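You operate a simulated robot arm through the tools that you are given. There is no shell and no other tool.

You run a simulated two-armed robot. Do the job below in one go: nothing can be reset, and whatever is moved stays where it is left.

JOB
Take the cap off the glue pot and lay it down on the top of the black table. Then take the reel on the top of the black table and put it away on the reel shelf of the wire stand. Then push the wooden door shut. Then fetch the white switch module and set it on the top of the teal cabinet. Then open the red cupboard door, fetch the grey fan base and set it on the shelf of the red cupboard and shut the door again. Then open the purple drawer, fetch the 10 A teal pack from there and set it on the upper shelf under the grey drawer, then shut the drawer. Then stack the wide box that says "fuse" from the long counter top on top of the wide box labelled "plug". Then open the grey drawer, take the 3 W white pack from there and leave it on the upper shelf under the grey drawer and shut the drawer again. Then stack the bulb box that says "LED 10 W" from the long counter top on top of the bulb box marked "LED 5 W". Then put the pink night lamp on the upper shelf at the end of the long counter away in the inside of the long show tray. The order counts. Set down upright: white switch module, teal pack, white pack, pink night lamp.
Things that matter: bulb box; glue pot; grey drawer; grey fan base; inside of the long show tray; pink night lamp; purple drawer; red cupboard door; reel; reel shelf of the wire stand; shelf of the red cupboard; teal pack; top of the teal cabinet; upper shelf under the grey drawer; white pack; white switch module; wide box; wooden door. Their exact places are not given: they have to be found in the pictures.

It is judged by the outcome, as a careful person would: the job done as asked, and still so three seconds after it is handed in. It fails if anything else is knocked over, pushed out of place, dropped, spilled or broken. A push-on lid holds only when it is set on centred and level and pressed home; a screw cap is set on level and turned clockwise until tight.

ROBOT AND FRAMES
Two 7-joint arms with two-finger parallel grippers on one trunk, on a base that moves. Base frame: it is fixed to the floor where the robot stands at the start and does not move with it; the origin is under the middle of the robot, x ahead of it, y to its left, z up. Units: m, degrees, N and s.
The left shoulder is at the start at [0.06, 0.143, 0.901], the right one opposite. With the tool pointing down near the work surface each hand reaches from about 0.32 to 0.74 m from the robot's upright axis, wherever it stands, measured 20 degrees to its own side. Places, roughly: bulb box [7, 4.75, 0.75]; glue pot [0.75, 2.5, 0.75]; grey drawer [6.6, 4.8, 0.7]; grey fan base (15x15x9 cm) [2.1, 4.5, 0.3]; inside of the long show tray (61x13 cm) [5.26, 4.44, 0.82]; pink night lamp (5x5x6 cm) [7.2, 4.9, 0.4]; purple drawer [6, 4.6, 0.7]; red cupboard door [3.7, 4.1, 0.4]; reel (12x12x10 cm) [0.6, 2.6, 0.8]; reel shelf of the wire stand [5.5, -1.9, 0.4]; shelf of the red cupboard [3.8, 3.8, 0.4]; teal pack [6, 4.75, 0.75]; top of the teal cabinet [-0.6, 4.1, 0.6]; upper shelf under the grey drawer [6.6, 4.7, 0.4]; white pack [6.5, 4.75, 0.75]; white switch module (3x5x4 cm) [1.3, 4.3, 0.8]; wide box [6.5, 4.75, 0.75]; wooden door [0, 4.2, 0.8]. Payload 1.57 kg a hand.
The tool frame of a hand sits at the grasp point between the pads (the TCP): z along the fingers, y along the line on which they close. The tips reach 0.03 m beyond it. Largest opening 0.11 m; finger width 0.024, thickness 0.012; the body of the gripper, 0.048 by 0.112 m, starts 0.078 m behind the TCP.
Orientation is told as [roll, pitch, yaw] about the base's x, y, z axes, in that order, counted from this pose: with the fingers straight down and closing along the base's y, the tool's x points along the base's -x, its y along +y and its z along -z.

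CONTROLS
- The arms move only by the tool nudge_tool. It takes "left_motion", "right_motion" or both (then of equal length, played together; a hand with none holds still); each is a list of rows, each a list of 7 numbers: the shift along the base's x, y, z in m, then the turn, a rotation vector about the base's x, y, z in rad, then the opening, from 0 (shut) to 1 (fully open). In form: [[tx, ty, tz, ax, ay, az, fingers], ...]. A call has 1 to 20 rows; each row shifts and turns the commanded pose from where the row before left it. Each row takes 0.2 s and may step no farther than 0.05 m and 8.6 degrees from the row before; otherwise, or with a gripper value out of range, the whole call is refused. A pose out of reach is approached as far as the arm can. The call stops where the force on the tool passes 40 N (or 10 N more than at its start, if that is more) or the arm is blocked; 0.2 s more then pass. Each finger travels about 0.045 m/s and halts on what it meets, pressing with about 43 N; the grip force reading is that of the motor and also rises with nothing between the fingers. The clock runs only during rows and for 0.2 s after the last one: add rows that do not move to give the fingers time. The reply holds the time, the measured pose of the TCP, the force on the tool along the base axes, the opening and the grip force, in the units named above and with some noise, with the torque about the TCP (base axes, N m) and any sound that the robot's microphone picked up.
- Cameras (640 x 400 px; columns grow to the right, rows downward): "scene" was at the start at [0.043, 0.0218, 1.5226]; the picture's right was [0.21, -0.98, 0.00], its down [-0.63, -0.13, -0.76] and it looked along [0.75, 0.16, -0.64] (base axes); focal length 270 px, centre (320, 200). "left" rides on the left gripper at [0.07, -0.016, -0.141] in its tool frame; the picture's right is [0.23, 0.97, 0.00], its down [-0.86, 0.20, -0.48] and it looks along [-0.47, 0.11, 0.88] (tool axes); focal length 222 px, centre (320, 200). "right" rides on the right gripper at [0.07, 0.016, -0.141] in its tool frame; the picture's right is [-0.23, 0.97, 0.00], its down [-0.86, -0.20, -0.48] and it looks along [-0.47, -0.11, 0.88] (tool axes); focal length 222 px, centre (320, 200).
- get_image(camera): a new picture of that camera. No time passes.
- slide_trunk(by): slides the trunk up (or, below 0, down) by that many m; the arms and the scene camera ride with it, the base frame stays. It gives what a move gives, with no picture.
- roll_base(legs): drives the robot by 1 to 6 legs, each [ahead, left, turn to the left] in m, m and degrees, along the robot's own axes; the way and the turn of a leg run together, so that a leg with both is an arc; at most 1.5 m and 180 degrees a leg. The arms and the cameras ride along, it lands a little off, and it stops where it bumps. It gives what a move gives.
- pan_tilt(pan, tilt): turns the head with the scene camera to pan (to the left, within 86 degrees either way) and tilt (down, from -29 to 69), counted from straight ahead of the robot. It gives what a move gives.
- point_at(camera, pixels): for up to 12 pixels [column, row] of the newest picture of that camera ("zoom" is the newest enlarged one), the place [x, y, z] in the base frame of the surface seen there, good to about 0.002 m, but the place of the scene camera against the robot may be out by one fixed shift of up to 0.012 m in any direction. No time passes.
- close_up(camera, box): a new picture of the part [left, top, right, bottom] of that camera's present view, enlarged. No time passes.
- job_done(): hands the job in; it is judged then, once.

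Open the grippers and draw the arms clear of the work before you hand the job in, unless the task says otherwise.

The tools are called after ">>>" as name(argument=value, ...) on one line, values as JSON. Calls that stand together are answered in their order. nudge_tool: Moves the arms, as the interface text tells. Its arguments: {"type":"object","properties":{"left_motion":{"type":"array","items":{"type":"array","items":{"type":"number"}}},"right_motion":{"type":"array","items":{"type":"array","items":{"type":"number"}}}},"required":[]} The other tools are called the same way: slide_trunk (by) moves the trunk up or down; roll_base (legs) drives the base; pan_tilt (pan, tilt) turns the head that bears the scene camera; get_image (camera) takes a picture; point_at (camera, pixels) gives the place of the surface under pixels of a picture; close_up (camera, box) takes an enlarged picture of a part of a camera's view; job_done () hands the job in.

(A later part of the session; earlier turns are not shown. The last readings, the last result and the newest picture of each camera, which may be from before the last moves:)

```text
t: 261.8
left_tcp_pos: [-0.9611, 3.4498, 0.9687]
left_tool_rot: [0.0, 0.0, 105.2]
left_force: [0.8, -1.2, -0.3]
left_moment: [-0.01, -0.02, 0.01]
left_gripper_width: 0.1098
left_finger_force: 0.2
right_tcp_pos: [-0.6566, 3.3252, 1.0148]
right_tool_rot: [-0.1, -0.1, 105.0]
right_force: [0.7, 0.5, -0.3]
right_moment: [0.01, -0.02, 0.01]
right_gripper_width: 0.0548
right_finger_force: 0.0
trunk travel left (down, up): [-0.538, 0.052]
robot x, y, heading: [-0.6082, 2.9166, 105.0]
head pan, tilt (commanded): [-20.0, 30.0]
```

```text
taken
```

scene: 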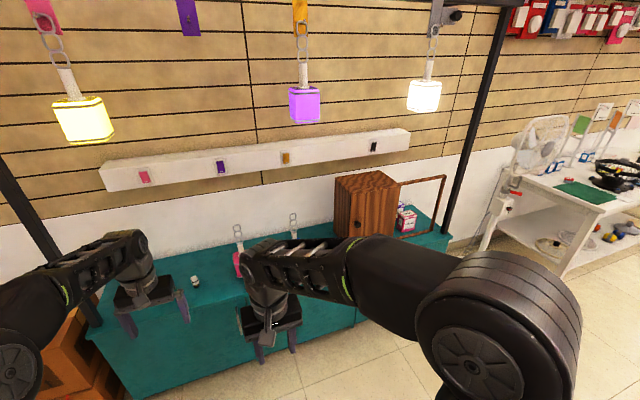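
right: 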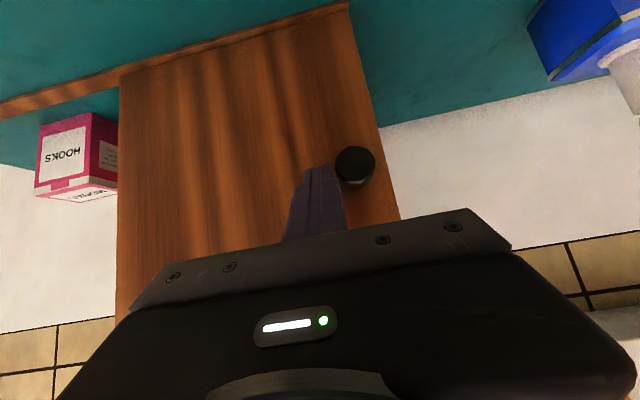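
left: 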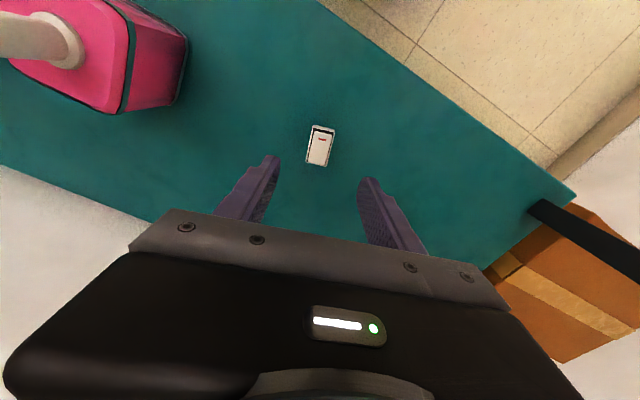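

The module (195,282) stands upright. I strafe right along the lane to about a≈3.0 and look toward the red cupboard.

>>> roll_base(legs=[[0, -1.2, 0.5], [0, -1.2, 0], [0, -0.4, 0]])

>>> pan_tilt(pan=-60, tilt=25)

>>> get_image(camera="scene")

>>> pan_tilt(pan=-86, tilt=30)

>>> get_image(camera="scene")

```text
t: 275.8
left_tcp_pos: [1.7443, 4.2474, 0.9682]
left_tool_rot: [0.0, 0.0, 107.4]
left_force: [0.1, 0.1, -0.1]
left_moment: [-0.01, -0.01, 0.01]
left_gripper_width: 0.1099
left_finger_force: 0.0
right_tcp_pos: [2.0541, 4.1349, 1.0141]
right_tool_rot: [0.0, -0.1, 107.2]
right_force: [-1.0, 0.5, 0.3]
right_moment: [0.0, -0.01, 0.01]
right_gripper_width: 0.0547
right_finger_force: 0.0
trunk travel left (down, up): [-0.538, 0.052]
robot x, y, heading: [2.1194, 3.7249, 107.2]
head pan, tilt (commanded): [-20.0, 30.0]
```

```text
t: 276.9
left_tcp_pos: [1.7448, 4.247, 0.9678]
left_tool_rot: [-0.1, -0.1, 107.4]
left_force: [-0.8, 0.0, 0.1]
left_moment: [-0.01, 0.0, -0.03]
left_gripper_width: 0.11
left_finger_force: 0.0
right_tcp_pos: [2.0532, 4.1353, 1.0145]
right_tool_rot: [-0.1, -0.1, 107.3]
right_force: [-0.6, -0.2, 0.0]
right_moment: [0.01, -0.02, -0.01]
right_gripper_width: 0.055
right_finger_force: 0.0
trunk travel left (down, up): [-0.538, 0.052]
robot x, y, heading: [2.115, 3.7292, 107.4]
head pan, tilt (commanded): [-60.0, 25.0]
```

```text
taken
```

scene: 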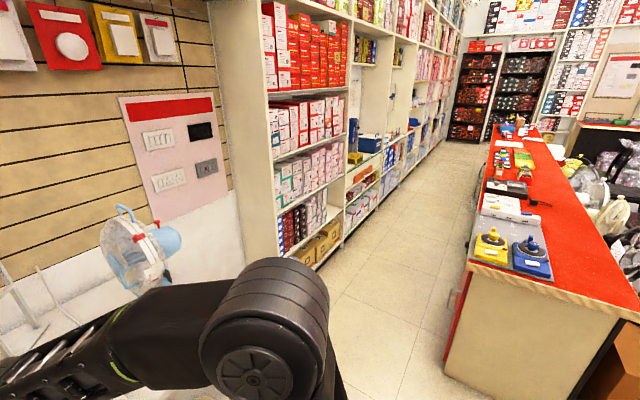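

```text
t: 277.8
left_tcp_pos: [1.7441, 4.2467, 0.9681]
left_tool_rot: [0.0, 0.0, 107.5]
left_force: [0.3, 0.4, -0.6]
left_moment: [-0.03, -0.01, 0.01]
left_gripper_width: 0.1099
left_finger_force: 0.1
right_tcp_pos: [2.0527, 4.1355, 1.0138]
right_tool_rot: [-0.1, -0.1, 107.1]
right_force: [0.2, -0.1, -0.3]
right_moment: [-0.03, 0.0, -0.01]
right_gripper_width: 0.0551
right_finger_force: 0.0
trunk travel left (down, up): [-0.538, 0.052]
robot x, y, heading: [2.1196, 3.7272, 107.1]
head pan, tilt (commanded): [-85.9, 30.0]
```

```text
taken
```

scene: 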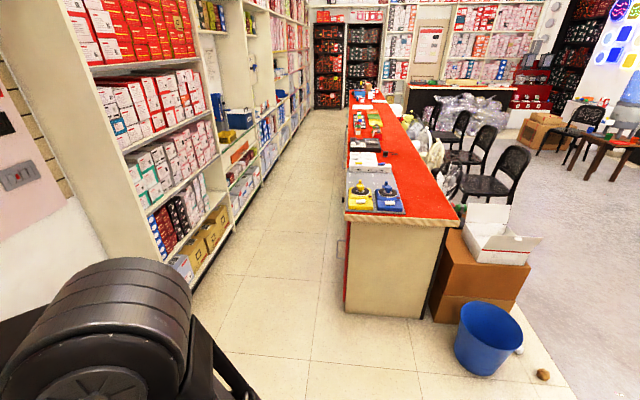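

The red door (red strip and handle at (343,250)) is on the wall side of the red-topped counter near its end. I measure the aisle and the counter.

>>> point_at(camera="scene", pixels=[[345, 212], [345, 312], [442, 218], [190, 285], [235, 215], [290, 290], [343, 250], [352, 130], [490, 340], [470, 285], [280, 150], [350, 180]])

>>> close_up(camera="scene", box=[300, 130, 460, 330])

```text
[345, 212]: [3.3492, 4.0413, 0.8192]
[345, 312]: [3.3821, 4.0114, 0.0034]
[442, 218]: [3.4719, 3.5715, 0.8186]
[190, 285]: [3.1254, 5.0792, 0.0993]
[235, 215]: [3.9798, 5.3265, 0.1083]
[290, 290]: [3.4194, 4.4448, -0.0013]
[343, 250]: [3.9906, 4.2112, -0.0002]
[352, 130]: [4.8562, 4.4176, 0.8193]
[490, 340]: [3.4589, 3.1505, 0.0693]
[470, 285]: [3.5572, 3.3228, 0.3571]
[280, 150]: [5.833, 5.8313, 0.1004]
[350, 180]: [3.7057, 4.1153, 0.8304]
```

```text
2.00 times, centred on (380, 230) of scene
```

zoom: 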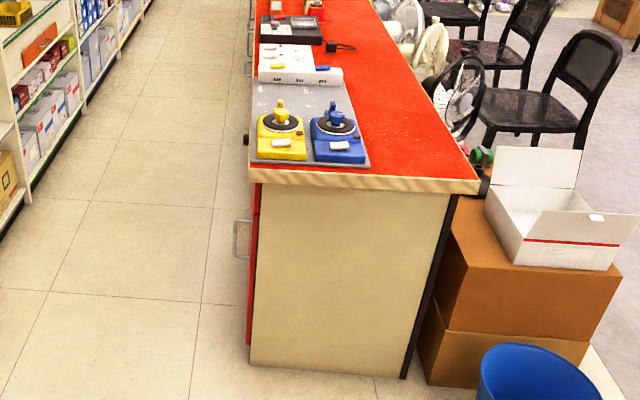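

The aisle between the counter (d≈2.97) and the wall shelves (d≈4.05) is ~1.08 m wide. I back a little, turn to face along the counter and look at the door side.

>>> roll_base(legs=[[-0.12, 0, 0], [0, 0, -91.5], [0.55, 0.2, 0]])

>>> pan_tilt(pan=-20, tilt=30)

>>> get_image(camera="scene")

```text
t: 285.9
left_tcp_pos: [3.1677, 4.2908, 0.9679]
left_tool_rot: [-0.1, -0.1, 14.6]
left_force: [0.3, 0.1, 0.5]
left_moment: [0.03, -0.01, -0.01]
left_gripper_width: 0.1101
left_finger_force: 0.0
right_tcp_pos: [3.0417, 3.9883, 1.0143]
right_tool_rot: [-0.1, 0.1, 14.6]
right_force: [-0.3, -0.2, 0.5]
right_moment: [0.0, 0.02, -0.02]
right_gripper_width: 0.055
right_finger_force: 0.0
trunk travel left (down, up): [-0.538, 0.052]
robot x, y, heading: [2.6319, 3.9406, 14.6]
head pan, tilt (commanded): [-85.9, 30.0]
```

```text
t: 287.2
left_tcp_pos: [3.1664, 4.2914, 0.9688]
left_tool_rot: [0.0, 0.1, 14.7]
left_force: [-0.2, 0.7, -0.8]
left_moment: [0.03, -0.03, -0.01]
left_gripper_width: 0.1098
left_finger_force: 0.1
right_tcp_pos: [3.0407, 3.988, 1.0137]
right_tool_rot: [-0.1, -0.1, 14.5]
right_force: [0.0, -1.3, 0.7]
right_moment: [-0.01, 0.01, 0.01]
right_gripper_width: 0.0549
right_finger_force: 0.0
trunk travel left (down, up): [-0.538, 0.052]
robot x, y, heading: [2.6295, 3.9438, 14.6]
head pan, tilt (commanded): [-20.0, 30.0]
```

```text
taken
```

scene: 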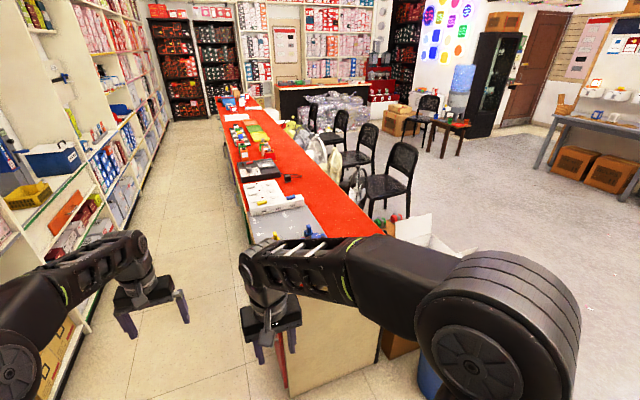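

I draw the left hand closer, turn to face the counter side (heading −74°) and sidle into the aisle.

>>> nudge_tool(left_motion=[[-0.0484, -0.0126, 0.01, 0, 0, 0, 1], [-0.0484, -0.0126, 0.01, 0, 0, 0, 1], [-0.0484, -0.0126, 0.01, 0, 0, 0, 1]])

>>> roll_base(legs=[[0, 0, -89], [-0.2, 0.36, 0], [-0.27, 0.3, 0]])

>>> pan_tilt(pan=20, tilt=45)

>>> get_image(camera="scene")

```text
refused: row 1 steps farther than a row can; nothing moved
```

```text
t: 295.6
left_tcp_pos: [3.4944, 4.06, 0.968]
left_tool_rot: [0.0, 0.0, -73.0]
left_force: [-0.2, 0.4, -0.3]
left_moment: [-0.07, 0.01, 0.04]
left_gripper_width: 0.1099
left_finger_force: 0.0
right_tcp_pos: [3.1854, 4.1742, 1.0167]
right_tool_rot: [0.0, 0.0, -73.2]
right_force: [-0.1, 0.6, -0.7]
right_moment: [-0.03, 0.04, -0.03]
right_gripper_width: 0.0548
right_finger_force: 0.0
trunk travel left (down, up): [-0.538, 0.052]
robot x, y, heading: [3.1288, 4.5816, -73.1]
head pan, tilt (commanded): [-20.0, 30.0]
```

```text
t: 296.7
left_tcp_pos: [3.4941, 4.0594, 0.9687]
left_tool_rot: [0.1, 0.0, -72.9]
left_force: [-0.4, 0.4, -1.0]
left_moment: [0.02, 0.0, 0.01]
left_gripper_width: 0.1098
left_finger_force: 0.0
right_tcp_pos: [3.1855, 4.1744, 1.0144]
right_tool_rot: [-0.2, -0.1, -73.2]
right_force: [-0.5, 0.1, 0.1]
right_moment: [0.0, -0.02, -0.01]
right_gripper_width: 0.055
right_finger_force: 0.0
trunk travel left (down, up): [-0.538, 0.052]
robot x, y, heading: [3.125, 4.5825, -73.2]
head pan, tilt (commanded): [20.0, 45.0]
```

```text
taken
```

scene: 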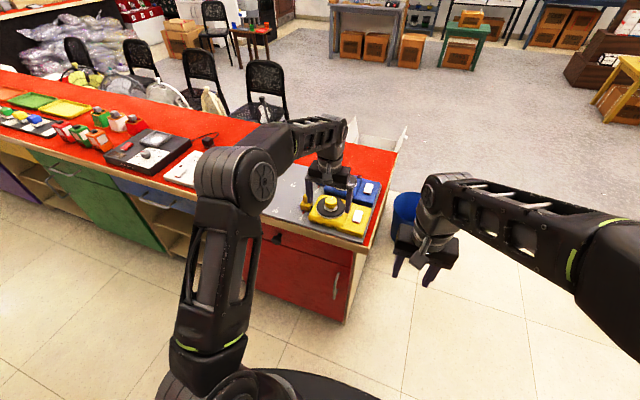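

The retract was refused for step length, and the left hand now hovers near the yellow vise at (330,205); I check it closely before moving.

>>> close_up(camera="scene", box=[240, 150, 420, 340])

>>> get_image(camera="left")

>>> point_at(camera="scene", pixels=[[330, 203], [325, 215], [335, 285], [348, 270], [262, 250], [300, 250], [345, 315], [255, 295], [240, 120], [305, 203], [275, 240]])

```text
2.11 times, centred on (330, 245) of scene
```

zoom: 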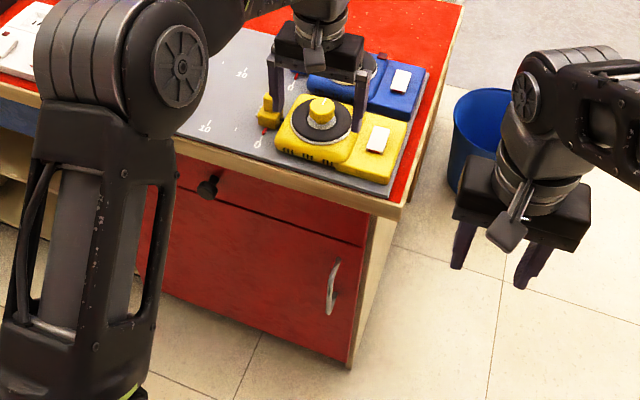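

```text
taken
```

left: 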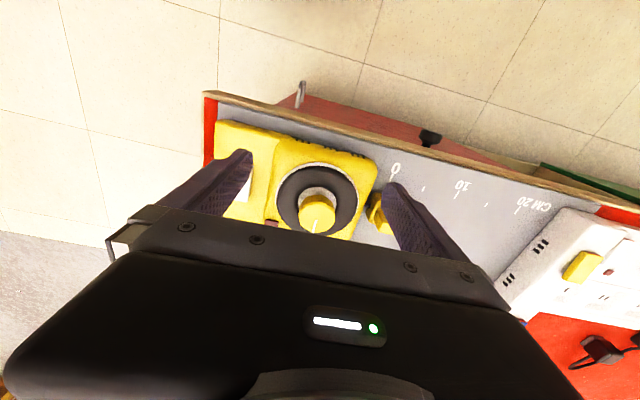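

```text
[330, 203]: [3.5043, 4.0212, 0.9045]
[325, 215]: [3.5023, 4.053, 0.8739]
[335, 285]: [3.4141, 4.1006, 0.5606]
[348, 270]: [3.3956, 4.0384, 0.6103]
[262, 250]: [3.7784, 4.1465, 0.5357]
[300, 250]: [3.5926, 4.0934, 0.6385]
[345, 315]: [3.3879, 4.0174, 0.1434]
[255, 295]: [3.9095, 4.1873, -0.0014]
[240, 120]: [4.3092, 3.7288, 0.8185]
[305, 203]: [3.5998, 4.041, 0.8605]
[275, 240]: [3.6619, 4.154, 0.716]
```

The vise tops are at z≈0.905, below my fingertips (0.939). I raise the left hand 5 cm and draw it back over the aisle.

>>> nudge_tool(left_motion=[[0, 0, 0.045, 0, 0, 0, 1], [-0.012, 0.043, 0, 0, 0, 0, 1], [-0.012, 0.043, 0, 0, 0, 0, 1], [-0.012, 0.043, 0, 0, 0, 0, 1], [-0.012, 0.043, 0, 0, 0, 0, 1], [-0.012, 0.043, 0, 0, 0, 0, 1]])

>>> get_image(camera="scene")

```text
t: 298.1
left_tcp_pos: [3.4314, 4.2783, 1.0106]
left_tool_rot: [0.1, -0.1, -73.0]
left_force: [-0.6, -0.1, 0.0]
left_moment: [0.01, 0.03, -0.01]
left_gripper_width: 0.1099
left_finger_force: 0.1
right_tcp_pos: [3.1858, 4.1756, 1.0151]
right_tool_rot: [-0.1, -0.1, -73.2]
right_force: [-0.4, 0.2, 1.0]
right_moment: [-0.03, -0.02, -0.01]
right_gripper_width: 0.0549
right_finger_force: 0.0
trunk travel left (down, up): [-0.538, 0.052]
robot x, y, heading: [3.1264, 4.5808, -73.5]
head pan, tilt (commanded): [20.0, 45.0]
```

```text
taken
```

scene: 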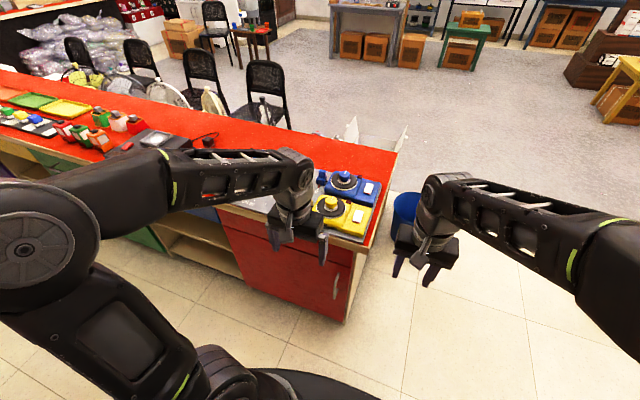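

Now the whole red unit is visible: drawer on top, door with the handle at (337,285). I zoom and measure its outline.

>>> close_up(camera="scene", box=[200, 200, 370, 330])

>>> point_at(camera="zoom", pixels=[[425, 260], [430, 240], [420, 300], [480, 180], [440, 190], [250, 130], [95, 80], [130, 180], [170, 260], [310, 330], [440, 375], [100, 120]])

```text
3.08 times, centred on (285, 265) of scene
```

zoom: 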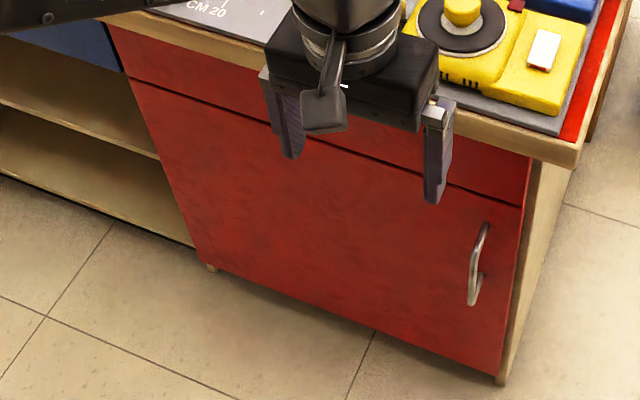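

```text
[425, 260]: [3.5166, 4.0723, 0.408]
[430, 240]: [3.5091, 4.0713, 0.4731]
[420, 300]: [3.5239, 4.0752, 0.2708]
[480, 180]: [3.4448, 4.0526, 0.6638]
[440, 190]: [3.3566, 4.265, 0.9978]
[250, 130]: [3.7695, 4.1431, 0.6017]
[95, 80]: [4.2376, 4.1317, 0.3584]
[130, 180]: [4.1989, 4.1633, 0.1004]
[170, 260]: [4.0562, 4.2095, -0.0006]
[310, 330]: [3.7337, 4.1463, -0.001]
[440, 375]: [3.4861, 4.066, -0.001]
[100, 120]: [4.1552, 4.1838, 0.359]
```

I query the door's corners and the handle in the zoom.

>>> point_at(camera="zoom", pixels=[[476, 260], [484, 228], [473, 298], [517, 230], [500, 350], [140, 95], [195, 240], [470, 350], [150, 120], [300, 150], [530, 300]])

```text
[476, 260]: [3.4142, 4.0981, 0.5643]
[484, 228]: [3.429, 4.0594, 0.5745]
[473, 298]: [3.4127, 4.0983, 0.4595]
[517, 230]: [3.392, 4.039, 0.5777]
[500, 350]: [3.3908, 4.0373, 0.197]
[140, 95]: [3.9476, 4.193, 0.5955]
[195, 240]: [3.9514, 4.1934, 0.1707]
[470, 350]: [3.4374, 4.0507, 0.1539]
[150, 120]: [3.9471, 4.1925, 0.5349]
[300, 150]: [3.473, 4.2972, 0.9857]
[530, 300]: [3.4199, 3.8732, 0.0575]
```

Door: free edge a≈4.35, hinge a≈4.93, handle at (a 4.382, d 3.034, z 0.46–0.59). I will pull it from the near end, so I move right 0.3 m and turn to face along the aisle a bit.

>>> roll_base(legs=[[0.05, -0.3, 0], [0, 0, 63]])

>>> pan_tilt(pan=-20, tilt=45)

>>> get_image(camera="scene")

```text
t: 302.9
left_tcp_pos: [3.2667, 4.5844, 1.0108]
left_tool_rot: [0.1, -0.1, -9.8]
left_force: [0.7, -0.3, 0.3]
left_moment: [0.0, 0.0, 0.01]
left_gripper_width: 0.1099
left_finger_force: 0.2
right_tcp_pos: [3.2463, 4.3205, 1.0154]
right_tool_rot: [-0.1, -0.1, -10.0]
right_force: [0.0, 0.1, -0.3]
right_moment: [-0.02, -0.01, 0.02]
right_gripper_width: 0.055
right_finger_force: 0.1
trunk travel left (down, up): [-0.538, 0.052]
robot x, y, heading: [2.854, 4.4487, -10.0]
head pan, tilt (commanded): [20.0, 45.0]
```

```text
t: 304.0
left_tcp_pos: [3.2676, 4.5851, 1.0105]
left_tool_rot: [0.0, 0.1, -9.7]
left_force: [0.8, 0.4, -0.7]
left_moment: [0.0, 0.01, 0.0]
left_gripper_width: 0.11
left_finger_force: 0.1
right_tcp_pos: [3.2468, 4.32, 1.0146]
right_tool_rot: [-0.1, 0.0, -10.1]
right_force: [0.6, -0.2, 0.2]
right_moment: [0.02, -0.01, 0.0]
right_gripper_width: 0.055
right_finger_force: 0.0
trunk travel left (down, up): [-0.538, 0.052]
robot x, y, heading: [2.8572, 4.4527, -10.1]
head pan, tilt (commanded): [-20.0, 45.0]
```

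```text
taken
```

scene: 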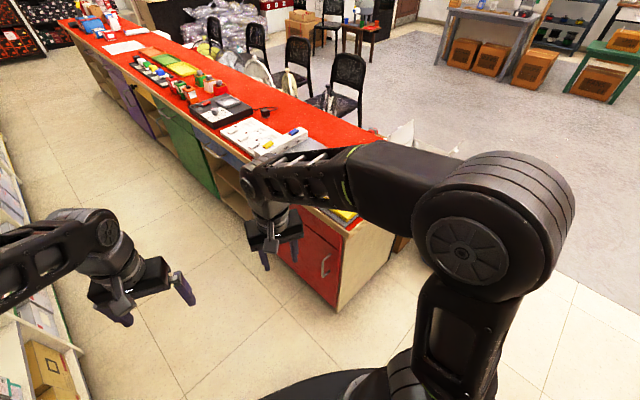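

Handle is at about (3.405,4.102,0.52), 0.6 m ahead and 0.25 m right. I lower the trunk by 0.3 m, then yaw and tilt the right hand toward the door.

>>> slide_trunk(by=-0.3)

>>> nudge_tool(right_motion=[[-0.02, 0.01, 0, 0, 0, -0.136, 0.6], [-0.02, 0.01, 0, 0, 0, -0.136, 0.6], [0, 0, 0, 0, 0, -0.136, 0.6], [0, 0, 0, 0, 0, -0.136, 0.6], [0, 0, 0, 0, 0, -0.136, 0.6], [0, 0, 0, -0.1095, -0.0951, 0, 0.6], [0, 0, 0, -0.1095, -0.0951, 0, 0.6], [0, 0, 0, -0.1095, -0.0951, 0, 0.6], [0, 0, 0, -0.1095, -0.0951, 0, 0.6], [0, 0, 0, -0.1095, -0.0951, 0, 0.6], [0, 0, 0, -0.1095, -0.0951, 0, 0.6]])

>>> get_image(camera="right")

>>> get_image(camera="scene")

```text
t: 307.0
left_tcp_pos: [3.2672, 4.5839, 0.7108]
left_tool_rot: [-0.1, 0.0, -9.6]
left_force: [0.2, -0.4, 0.4]
left_moment: [0.02, 0.04, 0.01]
left_gripper_width: 0.11
left_finger_force: 0.1
right_tcp_pos: [3.2467, 4.3198, 0.7146]
right_tool_rot: [-0.1, -0.1, -10.0]
right_force: [-0.1, -0.2, 0.5]
right_moment: [0.0, -0.03, 0.04]
right_gripper_width: 0.055
right_finger_force: 0.1
trunk travel left (down, up): [-0.238, 0.352]
robot x, y, heading: [2.8568, 4.4522, -10.1]
head pan, tilt (commanded): [-20.0, 45.0]
```

```text
t: 309.4
left_tcp_pos: [3.268, 4.5854, 0.7104]
left_tool_rot: [0.0, 0.0, -9.7]
left_force: [1.0, 1.2, -0.3]
left_moment: [0.01, 0.03, 0.01]
left_gripper_width: 0.1099
left_finger_force: 0.1
right_tcp_pos: [3.2079, 4.3387, 0.7149]
right_tool_rot: [0.0, -50.0, -49.0]
right_force: [0.5, 0.1, -0.2]
right_moment: [0.02, 0.0, -0.02]
right_gripper_width: 0.0662
right_finger_force: 0.1
trunk travel left (down, up): [-0.238, 0.352]
robot x, y, heading: [2.8526, 4.4528, -9.8]
head pan, tilt (commanded): [-20.0, 45.0]
```

```text
taken
```

right: 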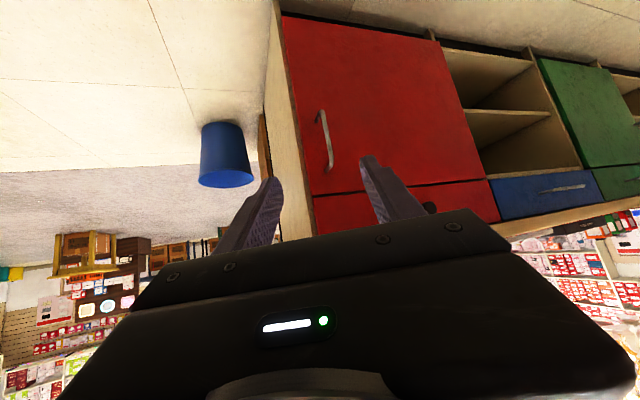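

```text
taken
```

scene: 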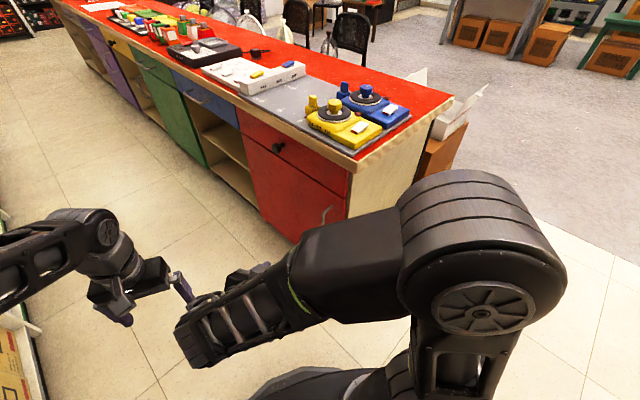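

The wrist camera shows the handle at (325,140). I measure it and the door face.

>>> point_at(camera="right", pixels=[[326, 140], [320, 114], [331, 168], [345, 140], [300, 140], [310, 190], [430, 50], [440, 120], [400, 195], [285, 30]])

>>> close_up(camera="right", box=[270, 90, 390, 190])

```text
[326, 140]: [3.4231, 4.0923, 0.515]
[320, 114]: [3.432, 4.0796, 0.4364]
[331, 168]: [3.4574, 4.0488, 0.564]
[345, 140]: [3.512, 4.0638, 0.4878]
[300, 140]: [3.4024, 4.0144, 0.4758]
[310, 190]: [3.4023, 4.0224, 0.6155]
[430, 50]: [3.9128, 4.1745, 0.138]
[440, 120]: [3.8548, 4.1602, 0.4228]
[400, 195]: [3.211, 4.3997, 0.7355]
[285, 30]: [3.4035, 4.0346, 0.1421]
```

```text
4.00 times, centred on (330, 140) of right
```

zoom: 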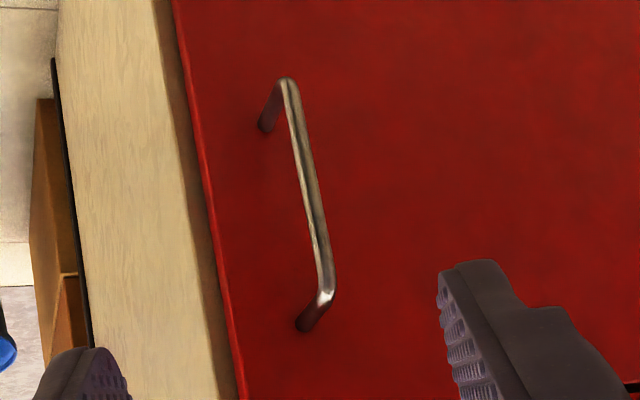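

>>> point_at(camera="zoom", pixels=[[301, 140], [306, 170], [312, 205], [319, 240], [324, 270], [290, 100], [350, 200]])

```text
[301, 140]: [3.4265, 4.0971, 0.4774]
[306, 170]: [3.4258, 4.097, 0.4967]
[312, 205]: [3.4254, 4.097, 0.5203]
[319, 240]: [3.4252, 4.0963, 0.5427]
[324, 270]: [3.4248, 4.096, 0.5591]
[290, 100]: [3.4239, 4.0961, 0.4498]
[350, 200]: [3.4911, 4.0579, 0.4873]
```

The bar is at (3.4255,4.097), z 0.45–0.575. I move to a pre-grasp point 8 cm back along the tool axis.

>>> nudge_tool(right_motion=[[0.0253, -0.028, -0.0199, 0, 0, 0, 0.6], [0.0253, -0.028, -0.0199, 0, 0, 0, 0.6], [0.0253, -0.028, -0.0199, 0, 0, 0, 0.6], [0.0253, -0.028, -0.0199, 0, 0, 0, 0.6], [0.0253, -0.028, -0.0199, 0, 0, 0, 0.6], [0.0253, -0.028, -0.0199, 0, 0, 0, 0.6], [0.0253, -0.028, -0.0199, 0, 0, 0, 0.6]])

>>> get_image(camera="right")

```text
t: 311.0
left_tcp_pos: [3.2664, 4.5853, 0.7115]
left_tool_rot: [0.1, 0.0, -9.8]
left_force: [0.2, -1.1, -0.3]
left_moment: [0.01, -0.01, 0.0]
left_gripper_width: 0.1099
left_finger_force: 0.1
right_tcp_pos: [3.3857, 4.1455, 0.5755]
right_tool_rot: [-0.2, -49.9, -49.1]
right_force: [-0.3, 1.8, -0.4]
right_moment: [0.04, 0.0, -0.01]
right_gripper_width: 0.0662
right_finger_force: 0.0
trunk travel left (down, up): [-0.238, 0.352]
robot x, y, heading: [2.8535, 4.4494, -10.3]
head pan, tilt (commanded): [-20.0, 45.0]
```

```text
taken
```

right: 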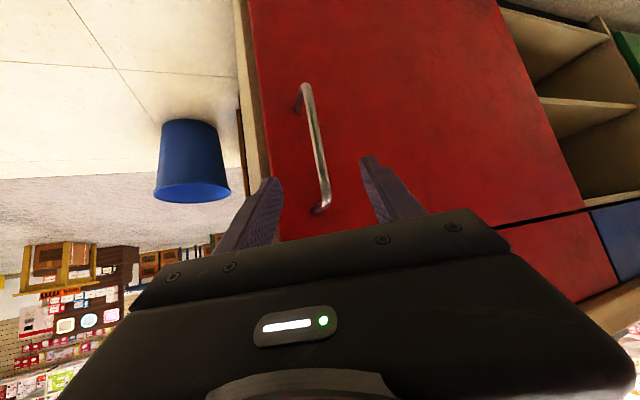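

The bar lies between the fingers. I advance along the tool axis and close on it.

>>> nudge_tool(right_motion=[[0.0133, -0.0158, -0.017, 0, 0, 0, 0.6], [0.0133, -0.0158, -0.017, 0, 0, 0, 0.6], [0.0133, -0.0158, -0.017, 0, 0, 0, 0.6], [0, 0, 0, 0, 0, 0, 0.3], [0, 0, 0, 0, 0, 0, 0], [0, 0, 0, 0, 0, 0, 0], [0, 0, 0, 0, 0, 0, 0], [0, 0, 0, 0, 0, 0, 0]])

>>> get_image(camera="right")

```text
t: 312.8
left_tcp_pos: [3.2677, 4.5852, 0.7115]
left_tool_rot: [-0.1, 0.1, -9.7]
left_force: [0.1, 0.0, 0.1]
left_moment: [0.0, -0.02, -0.01]
left_gripper_width: 0.1098
left_finger_force: 0.0
right_tcp_pos: [3.4268, 4.0967, 0.5263]
right_tool_rot: [0.0, -50.0, -49.1]
right_force: [4.9, 1.9, -3.1]
right_moment: [0.27, -0.6, 0.0]
right_gripper_width: 0.0111
right_finger_force: 29.1
trunk travel left (down, up): [-0.238, 0.352]
robot x, y, heading: [2.8545, 4.4527, -10.0]
head pan, tilt (commanded): [-20.0, 45.0]
```

```text
taken
```

right: 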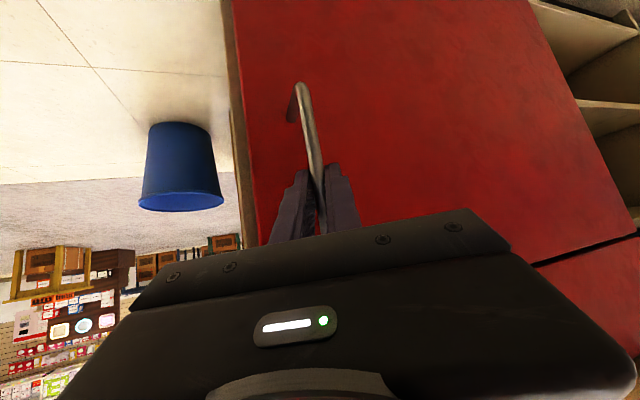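

Bar gripped (11 mm). I start pulling along the door's arc, first ~5°.

>>> nudge_tool(right_motion=[[-0.003, 0.0235, 0, 0, 0, 0, 0], [-0.003, 0.0236, 0, 0, 0, 0, 0]])

>>> get_image(camera="right")

```text
t: 313.4
left_tcp_pos: [3.2675, 4.5847, 0.7111]
left_tool_rot: [0.0, 0.0, -9.6]
left_force: [0.2, 0.7, -1.3]
left_moment: [0.01, -0.01, 0.02]
left_gripper_width: 0.1101
left_finger_force: 0.1
right_tcp_pos: [3.419, 4.1435, 0.5265]
right_tool_rot: [0.1, -50.1, -48.9]
right_force: [6.4, 0.0, 6.0]
right_moment: [0.85, -0.12, 0.13]
right_gripper_width: 0.0109
right_finger_force: 28.5
trunk travel left (down, up): [-0.238, 0.352]
robot x, y, heading: [2.853, 4.4536, -10.0]
head pan, tilt (commanded): [-20.0, 45.0]
```

```text
taken
```

right: 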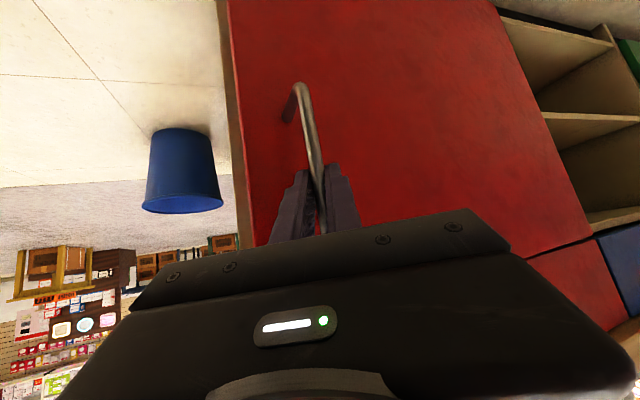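

Low force and the door follows. I continue along the arc to about 20°.

>>> nudge_tool(right_motion=[[-0.001, 0.0237, 0, 0, 0, 0, 0], [-0.001, 0.0238, 0, 0, 0, 0, 0], [0.0011, 0.0237, 0, 0, 0, 0, 0], [0.0011, 0.0237, 0, 0, 0, 0, 0], [0.0031, 0.0236, 0, 0, 0, 0, 0], [0.0032, 0.0236, 0, 0, 0, 0, 0]])

>>> get_image(camera="right")

>>> get_image(camera="scene")

```text
t: 314.8
left_tcp_pos: [3.2667, 4.5844, 0.7101]
left_tool_rot: [-0.1, 0.0, -9.7]
left_force: [-0.1, 0.8, 0.0]
left_moment: [0.01, 0.04, -0.02]
left_gripper_width: 0.11
left_finger_force: 0.1
right_tcp_pos: [3.4238, 4.2883, 0.5263]
right_tool_rot: [-0.1, -49.9, -49.0]
right_force: [-5.7, 1.1, 9.3]
right_moment: [0.4, -0.8, 0.05]
right_gripper_width: 0.0111
right_finger_force: 28.9
trunk travel left (down, up): [-0.238, 0.352]
robot x, y, heading: [2.8503, 4.448, -9.9]
head pan, tilt (commanded): [-20.0, 45.0]
```

```text
taken
```

right: 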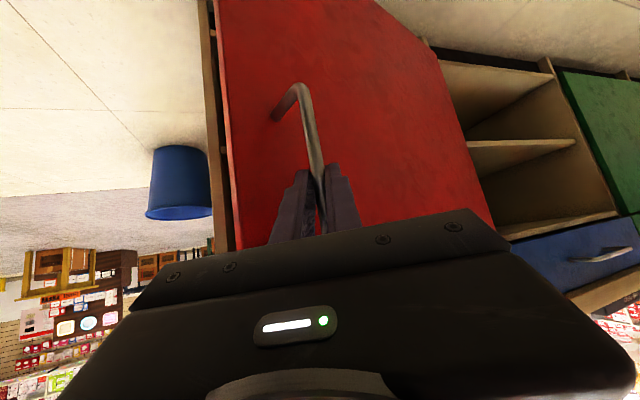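

```text
taken
```

scene: 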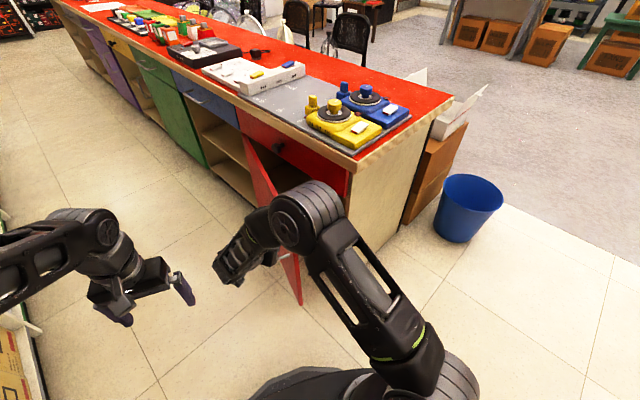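

The door is open ~20°. I continue to about 40°.

>>> nudge_tool(right_motion=[[0.0052, 0.0232, 0, 0, 0, -0.04, 0], [0.0053, 0.0231, 0, 0, 0, -0.04, 0], [0.0072, 0.0226, 0, 0, 0, -0.04, 0], [0.0072, 0.0226, 0, 0, 0, -0.04, 0], [0.0091, 0.022, 0, 0, 0, -0.04, 0], [0.0092, 0.0219, 0, 0, 0, -0.04, 0], [0.011, 0.021, 0, 0, 0, -0.04, 0], [0.0111, 0.021, 0, 0, 0, -0.04, 0]])

>>> get_image(camera="right")

>>> get_image(camera="scene")

```text
t: 316.1
left_tcp_pos: [3.2632, 4.5937, 0.7092]
left_tool_rot: [0.8, 0.9, -9.2]
left_force: [-4.8, 26.3, 1.6]
left_moment: [-1.51, -0.23, -0.16]
left_gripper_width: 0.0876
left_finger_force: 0.0
right_tcp_pos: [3.4632, 4.407, 0.5235]
right_tool_rot: [-0.4, -49.9, -62.1]
right_force: [-12.6, 6.4, 5.6]
right_moment: [-0.28, -1.02, -0.04]
right_gripper_width: 0.0112
right_finger_force: 28.9
trunk travel left (down, up): [-0.238, 0.352]
robot x, y, heading: [2.8547, 4.4507, -10.1]
head pan, tilt (commanded): [-20.0, 45.0]
stopped in row 6 (left hand): the force on the tool passed its limit at 46 N (the readings are from after the stop); the commanded pose is now the measured one
```

```text
taken
```

right: 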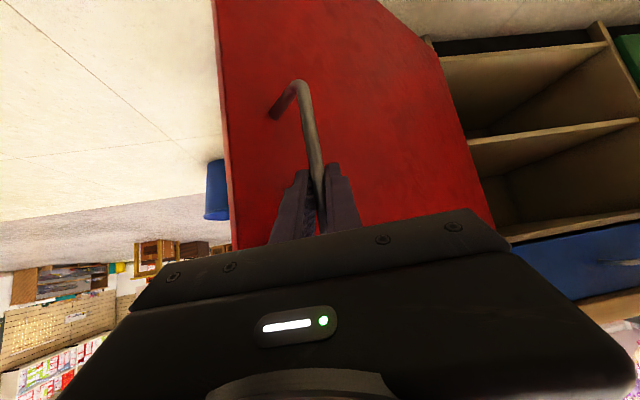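

```text
taken
```

scene: 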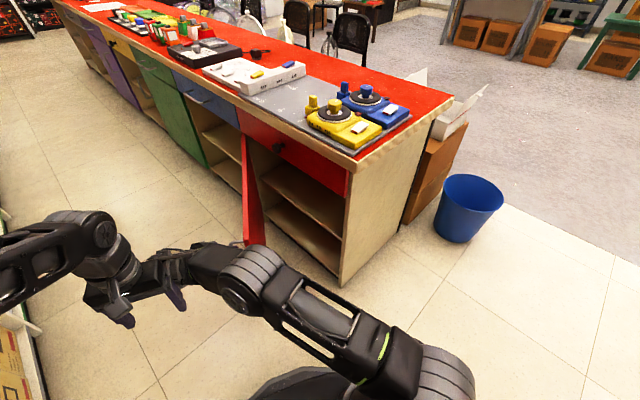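

The right arm brushed the left hand's finger. I move the left hand away: left and up.

>>> nudge_tool(left_motion=[[0.0, 0.03, 0.01, 0, 0, 0, 0.8], [0, 0.03, 0.03, 0, 0, 0, 0.8], [-0.02, 0.02, 0.04, 0, 0, 0, 1], [-0.02, 0, 0.045, 0, 0, 0, 1], [-0.02, 0, 0.045, 0, 0, 0, 1]])

>>> get_image(camera="scene")

```text
t: 317.4
left_tcp_pos: [3.2251, 4.6706, 0.8316]
left_tool_rot: [0.1, -0.1, -9.5]
left_force: [-0.3, -0.1, 0.9]
left_moment: [0.03, 0.02, -0.01]
left_gripper_width: 0.1098
left_finger_force: 0.1
left hand out of reach, approached as far as the arm can: row 5
right_tcp_pos: [3.4638, 4.4091, 0.5237]
right_tool_rot: [-0.4, -49.9, -61.6]
right_force: [-4.7, 1.5, 2.7]
right_moment: [0.13, -0.92, 0.06]
right_gripper_width: 0.0107
right_finger_force: 28.5
trunk travel left (down, up): [-0.238, 0.352]
robot x, y, heading: [2.8548, 4.4474, -10.1]
head pan, tilt (commanded): [-20.0, 45.0]
```

```text
taken
```

scene: 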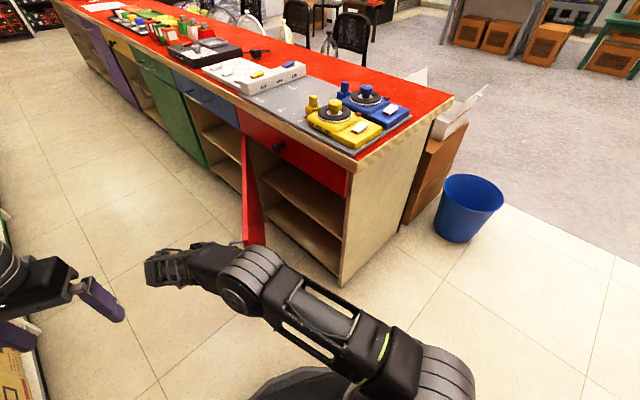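

The door is at ~33°. The left hand is out of the way; I continue the arc to ~50°.

>>> nudge_tool(right_motion=[[0.011, 0.0238, 0, 0, 0, -0.04, 0], [0.0122, 0.023, 0, 0, 0, -0.04, 0], [0.0132, 0.0225, 0, 0, 0, -0.04, 0], [0.0144, 0.0219, 0, 0, 0, -0.04, 0], [0.0154, 0.0211, 0, 0, 0, -0.04, 0], [0.0163, 0.0204, 0, 0, 0, -0.04, 0]])

>>> get_image(camera="scene")

>>> get_image(camera="right")

```text
t: 318.8
left_tcp_pos: [3.2253, 4.6702, 0.8308]
left_tool_rot: [0.2, 0.0, -9.3]
left_force: [0.6, -0.2, 0.7]
left_moment: [0.02, 0.01, 0.02]
left_gripper_width: 0.1099
left_finger_force: 0.0
right_tcp_pos: [3.4705, 4.4237, 0.5244]
right_tool_rot: [-2.0, -50.4, -65.2]
right_force: [1.7, -0.8, 4.7]
right_moment: [0.0, -0.98, -0.04]
right_gripper_width: 0.0115
right_finger_force: 28.4
right hand out of reach, approached as far as the arm can: row 2, 3, 4, 5, 6
trunk travel left (down, up): [-0.238, 0.352]
robot x, y, heading: [2.8555, 4.4491, -10.0]
head pan, tilt (commanded): [-20.0, 45.0]
```

```text
taken
```

scene: 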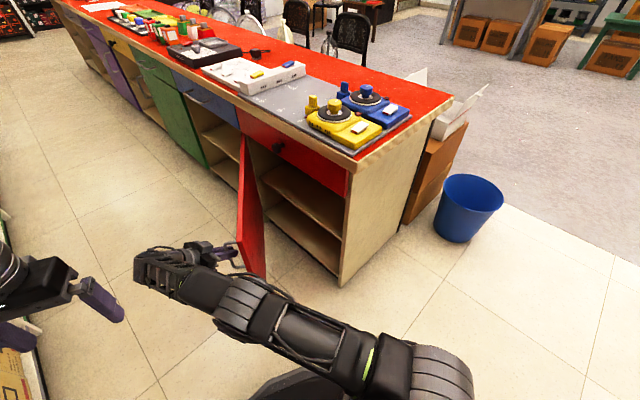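

```text
taken
```

right: 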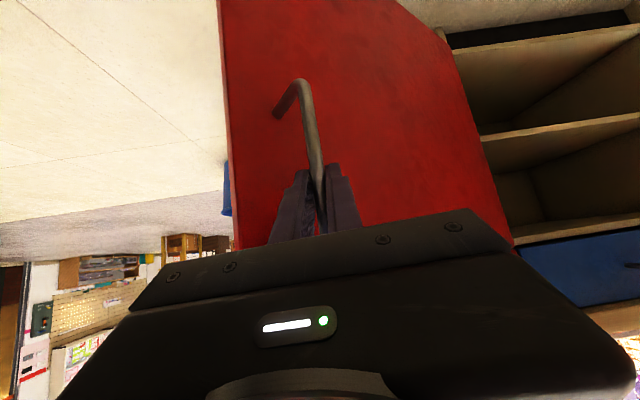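

The arm's reach ends here with the door at ~36°. I release the handle and withdraw along the tool axis to push from the inside next.

>>> nudge_tool(right_motion=[[0, 0, 0, 0, 0, 0, 0.5], [0, 0, 0, 0, 0, 0, 0.6], [0, 0, 0, 0, 0, 0, 0.6], [-0.0128, 0.0278, 0.0257, 0, 0, 0, 0.6], [-0.0128, 0.0278, 0.0257, 0, 0, 0, 0.6], [-0.0128, 0.0278, 0.0257, 0, 0, 0, 0.6]])

>>> get_image(camera="scene")

>>> get_image(camera="right")

```text
t: 320.1
left_tcp_pos: [3.2259, 4.6707, 0.8295]
left_tool_rot: [0.1, 0.1, -9.3]
left_force: [0.6, 0.9, 0.4]
left_moment: [-0.01, 0.02, 0.0]
left_gripper_width: 0.1099
left_finger_force: 0.2
right_tcp_pos: [3.4522, 4.4576, 0.5534]
right_tool_rot: [-1.7, -50.2, -65.1]
right_force: [-0.1, -0.7, 0.6]
right_moment: [0.0, 0.01, 0.01]
right_gripper_width: 0.066
right_finger_force: 0.0
right hand out of reach, approached as far as the arm can: row 5, 6
trunk travel left (down, up): [-0.238, 0.352]
robot x, y, heading: [2.8571, 4.45, -10.2]
head pan, tilt (commanded): [-20.0, 45.0]
```

```text
taken
```

scene: 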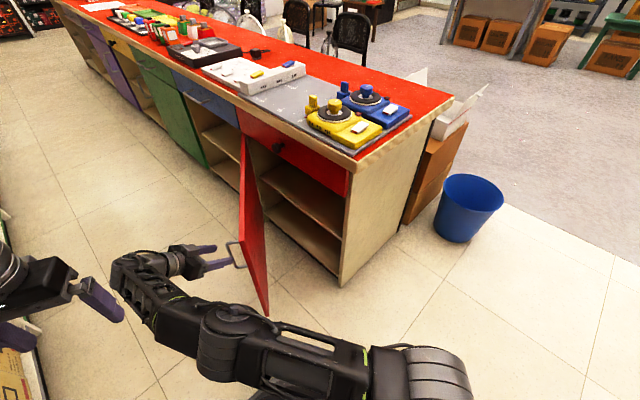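

```text
taken
```

right: 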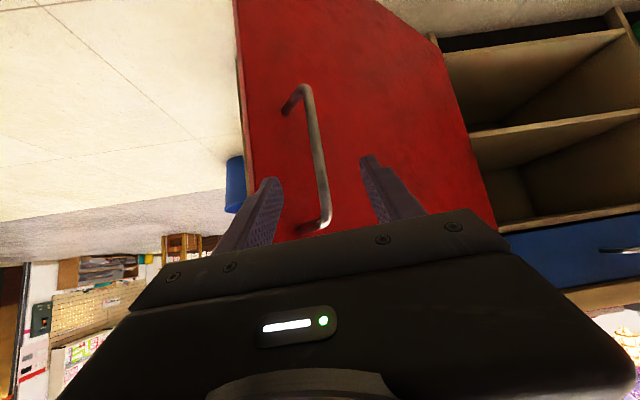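

The hand is off the handle. I swing it back toward the robot, restore its yaw, and set it upright again.

>>> nudge_tool(right_motion=[[-0.038, -0.006, 0.0267, 0, 0, 0.07, 0.6], [-0.038, -0.0095, 0.0267, 0, 0, 0.07, 0.4], [-0.038, -0.0095, 0.0267, 0, 0, 0.07, 0.2], [-0.038, -0.0095, 0.0267, 0, 0, 0.07, 0], [0, 0, 0, 0.1095, 0.0951, 0, 0], [0, 0, 0, 0.1095, 0.0951, 0, 0], [0, 0, 0, 0.1095, 0.0951, 0, 0], [0, 0, 0, 0.1095, 0.0951, 0, 0], [0, 0, 0, 0.1095, 0.0951, 0, 0], [0, 0, 0, 0.1095, 0.0951, 0, 0]])

>>> get_image(camera="scene")

>>> get_image(camera="right")

```text
t: 320.6
left_tcp_pos: [3.2257, 4.6734, 0.8327]
left_tool_rot: [0.5, 0.2, -9.3]
left_force: [4.7, 5.2, 1.7]
left_moment: [0.08, -0.05, 0.27]
left_gripper_width: 0.1048
left_finger_force: 0.0
right_tcp_pos: [3.4205, 4.4434, 0.5692]
right_tool_rot: [-3.4, -50.3, -61.4]
right_force: [0.3, 0.3, -0.7]
right_moment: [-0.04, 0.04, 0.02]
right_gripper_width: 0.048
right_finger_force: 0.5
trunk travel left (down, up): [-0.238, 0.352]
robot x, y, heading: [2.856, 4.4494, -10.0]
head pan, tilt (commanded): [-20.0, 45.0]
stopped in row 2 (left hand): the force on the tool passed its limit at 72 N (the readings are from after the stop); the commanded pose is now the measured one
```

```text
taken
```

scene: 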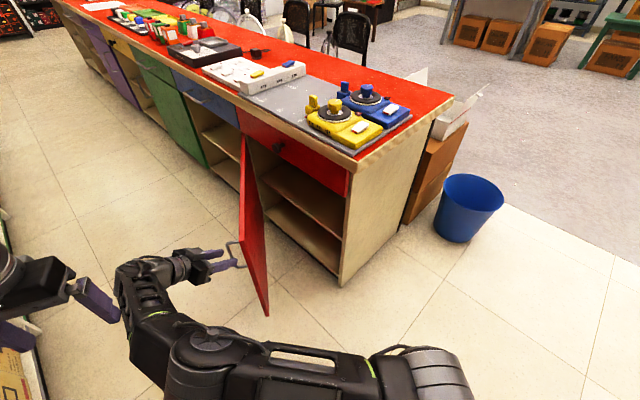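

```text
taken
```

right: 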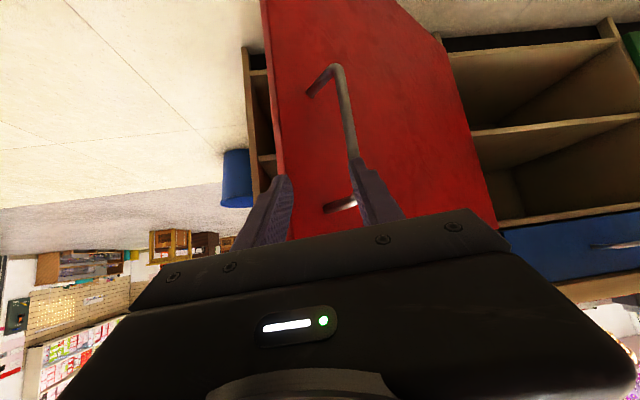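

The right forearm touched the left finger again. I move the left hand 0.15 m further left, away from the right arm.

>>> nudge_tool(left_motion=[[0.008, 0.045, 0.0, 0, 0, 0, 0.6], [0.008, 0.045, 0, 0, 0, 0, 0.3], [0.008, 0.045, 0, 0, 0, 0, 0], [0.008, 0.03, 0, 0, 0, 0, 0]])

>>> pan_tilt(pan=20, tilt=45)

>>> get_image(camera="scene")

```text
t: 321.6
left_tcp_pos: [3.255, 4.8381, 0.8324]
left_tool_rot: [0.2, 0.2, -9.4]
left_force: [0.6, 0.0, 0.2]
left_moment: [-0.01, -0.01, -0.01]
left_gripper_width: 0.0209
left_finger_force: 0.0
right_tcp_pos: [3.4207, 4.4444, 0.5706]
right_tool_rot: [-3.2, -50.3, -61.4]
right_force: [0.2, -0.2, 0.0]
right_moment: [-0.01, -0.03, -0.02]
right_gripper_width: 0.044
right_finger_force: 0.2
trunk travel left (down, up): [-0.238, 0.352]
robot x, y, heading: [2.8544, 4.4514, -9.8]
head pan, tilt (commanded): [-20.0, 45.0]
```

```text
t: 322.6
left_tcp_pos: [3.2545, 4.8362, 0.8308]
left_tool_rot: [0.3, 0.1, -9.4]
left_force: [0.5, -0.4, -0.5]
left_moment: [0.0, 0.02, -0.02]
left_gripper_width: 0.0
left_finger_force: 21.6
right_tcp_pos: [3.4215, 4.4449, 0.5719]
right_tool_rot: [-3.2, -50.5, -61.4]
right_force: [0.5, 0.4, 0.0]
right_moment: [0.01, 0.02, 0.01]
right_gripper_width: 0.044
right_finger_force: 0.0
trunk travel left (down, up): [-0.238, 0.352]
robot x, y, heading: [2.8535, 4.4491, -10.1]
head pan, tilt (commanded): [20.0, 45.0]
```

```text
taken
```

scene: 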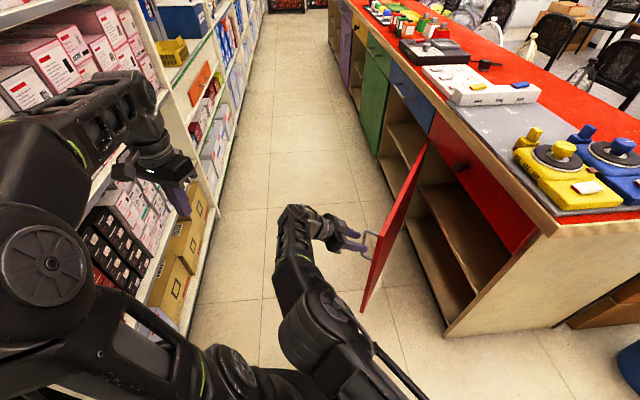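

I check how near the left elbow and wrist are to the wall shelves.

>>> point_at(camera="scene", pixels=[[45, 265], [20, 130], [130, 100], [160, 170], [190, 230], [215, 180], [280, 250], [375, 260], [365, 305], [425, 160]])

```text
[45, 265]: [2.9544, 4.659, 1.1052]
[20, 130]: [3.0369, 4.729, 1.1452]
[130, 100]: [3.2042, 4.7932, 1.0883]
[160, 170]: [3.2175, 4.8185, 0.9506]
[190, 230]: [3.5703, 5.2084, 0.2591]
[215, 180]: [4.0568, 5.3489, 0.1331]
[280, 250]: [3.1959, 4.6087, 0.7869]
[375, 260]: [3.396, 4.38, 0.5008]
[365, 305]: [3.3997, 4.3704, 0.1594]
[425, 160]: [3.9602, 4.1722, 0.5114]
```

The left side is clear of the shelves. I continue bringing the right hand back and upright.

>>> nudge_tool(right_motion=[[-0.035, -0.008, 0.03, 0, 0, 0.07, 0.2], [-0.035, -0.008, 0.03, 0, 0, 0.07, 0], [-0.035, -0.008, 0.03, 0, 0, 0.07, 0], [-0.035, -0.008, 0.02, 0, 0, 0, 0], [0, 0, 0, 0.1095, 0.0951, 0, 0], [0, 0, 0, 0.1095, 0.0951, 0, 0], [0, 0, 0, 0.1095, 0.0951, 0, 0], [0, 0, 0, 0.1095, 0.0951, 0, 0], [0, 0, 0, 0.1095, 0.0951, 0, 0], [0, 0, 0, 0.1095, 0.0951, 0, 0]])

>>> get_image(camera="scene")

>>> get_image(camera="right")

```text
t: 324.8
left_tcp_pos: [3.2549, 4.838, 0.8312]
left_tool_rot: [0.3, 0.1, -9.5]
left_force: [-0.5, 0.0, -1.1]
left_moment: [-0.02, -0.01, -0.02]
left_gripper_width: 0.0
left_finger_force: 21.1
right_tcp_pos: [3.2788, 4.4154, 0.6799]
right_tool_rot: [-3.4, -0.4, -49.1]
right_force: [0.3, 0.2, -0.4]
right_moment: [0.0, 0.0, -0.01]
right_gripper_width: 0.0002
right_finger_force: 21.6
trunk travel left (down, up): [-0.238, 0.352]
robot x, y, heading: [2.8558, 4.4508, -9.9]
head pan, tilt (commanded): [20.0, 45.0]
```

```text
taken
```

scene: 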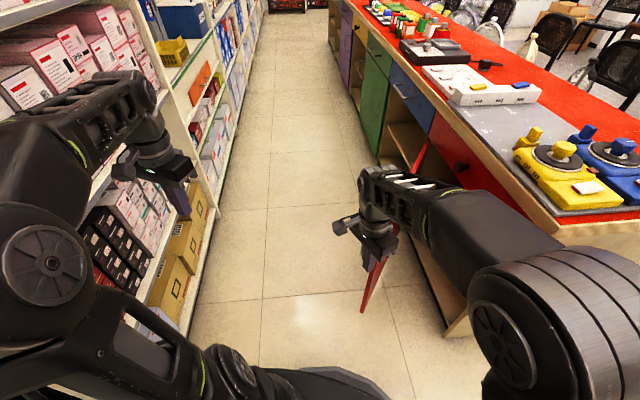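

```text
taken
```

right: 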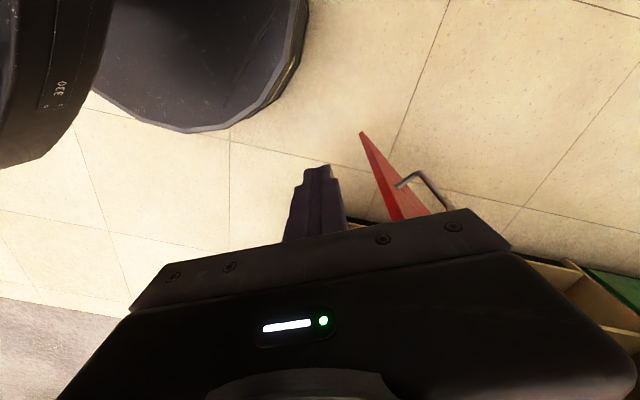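

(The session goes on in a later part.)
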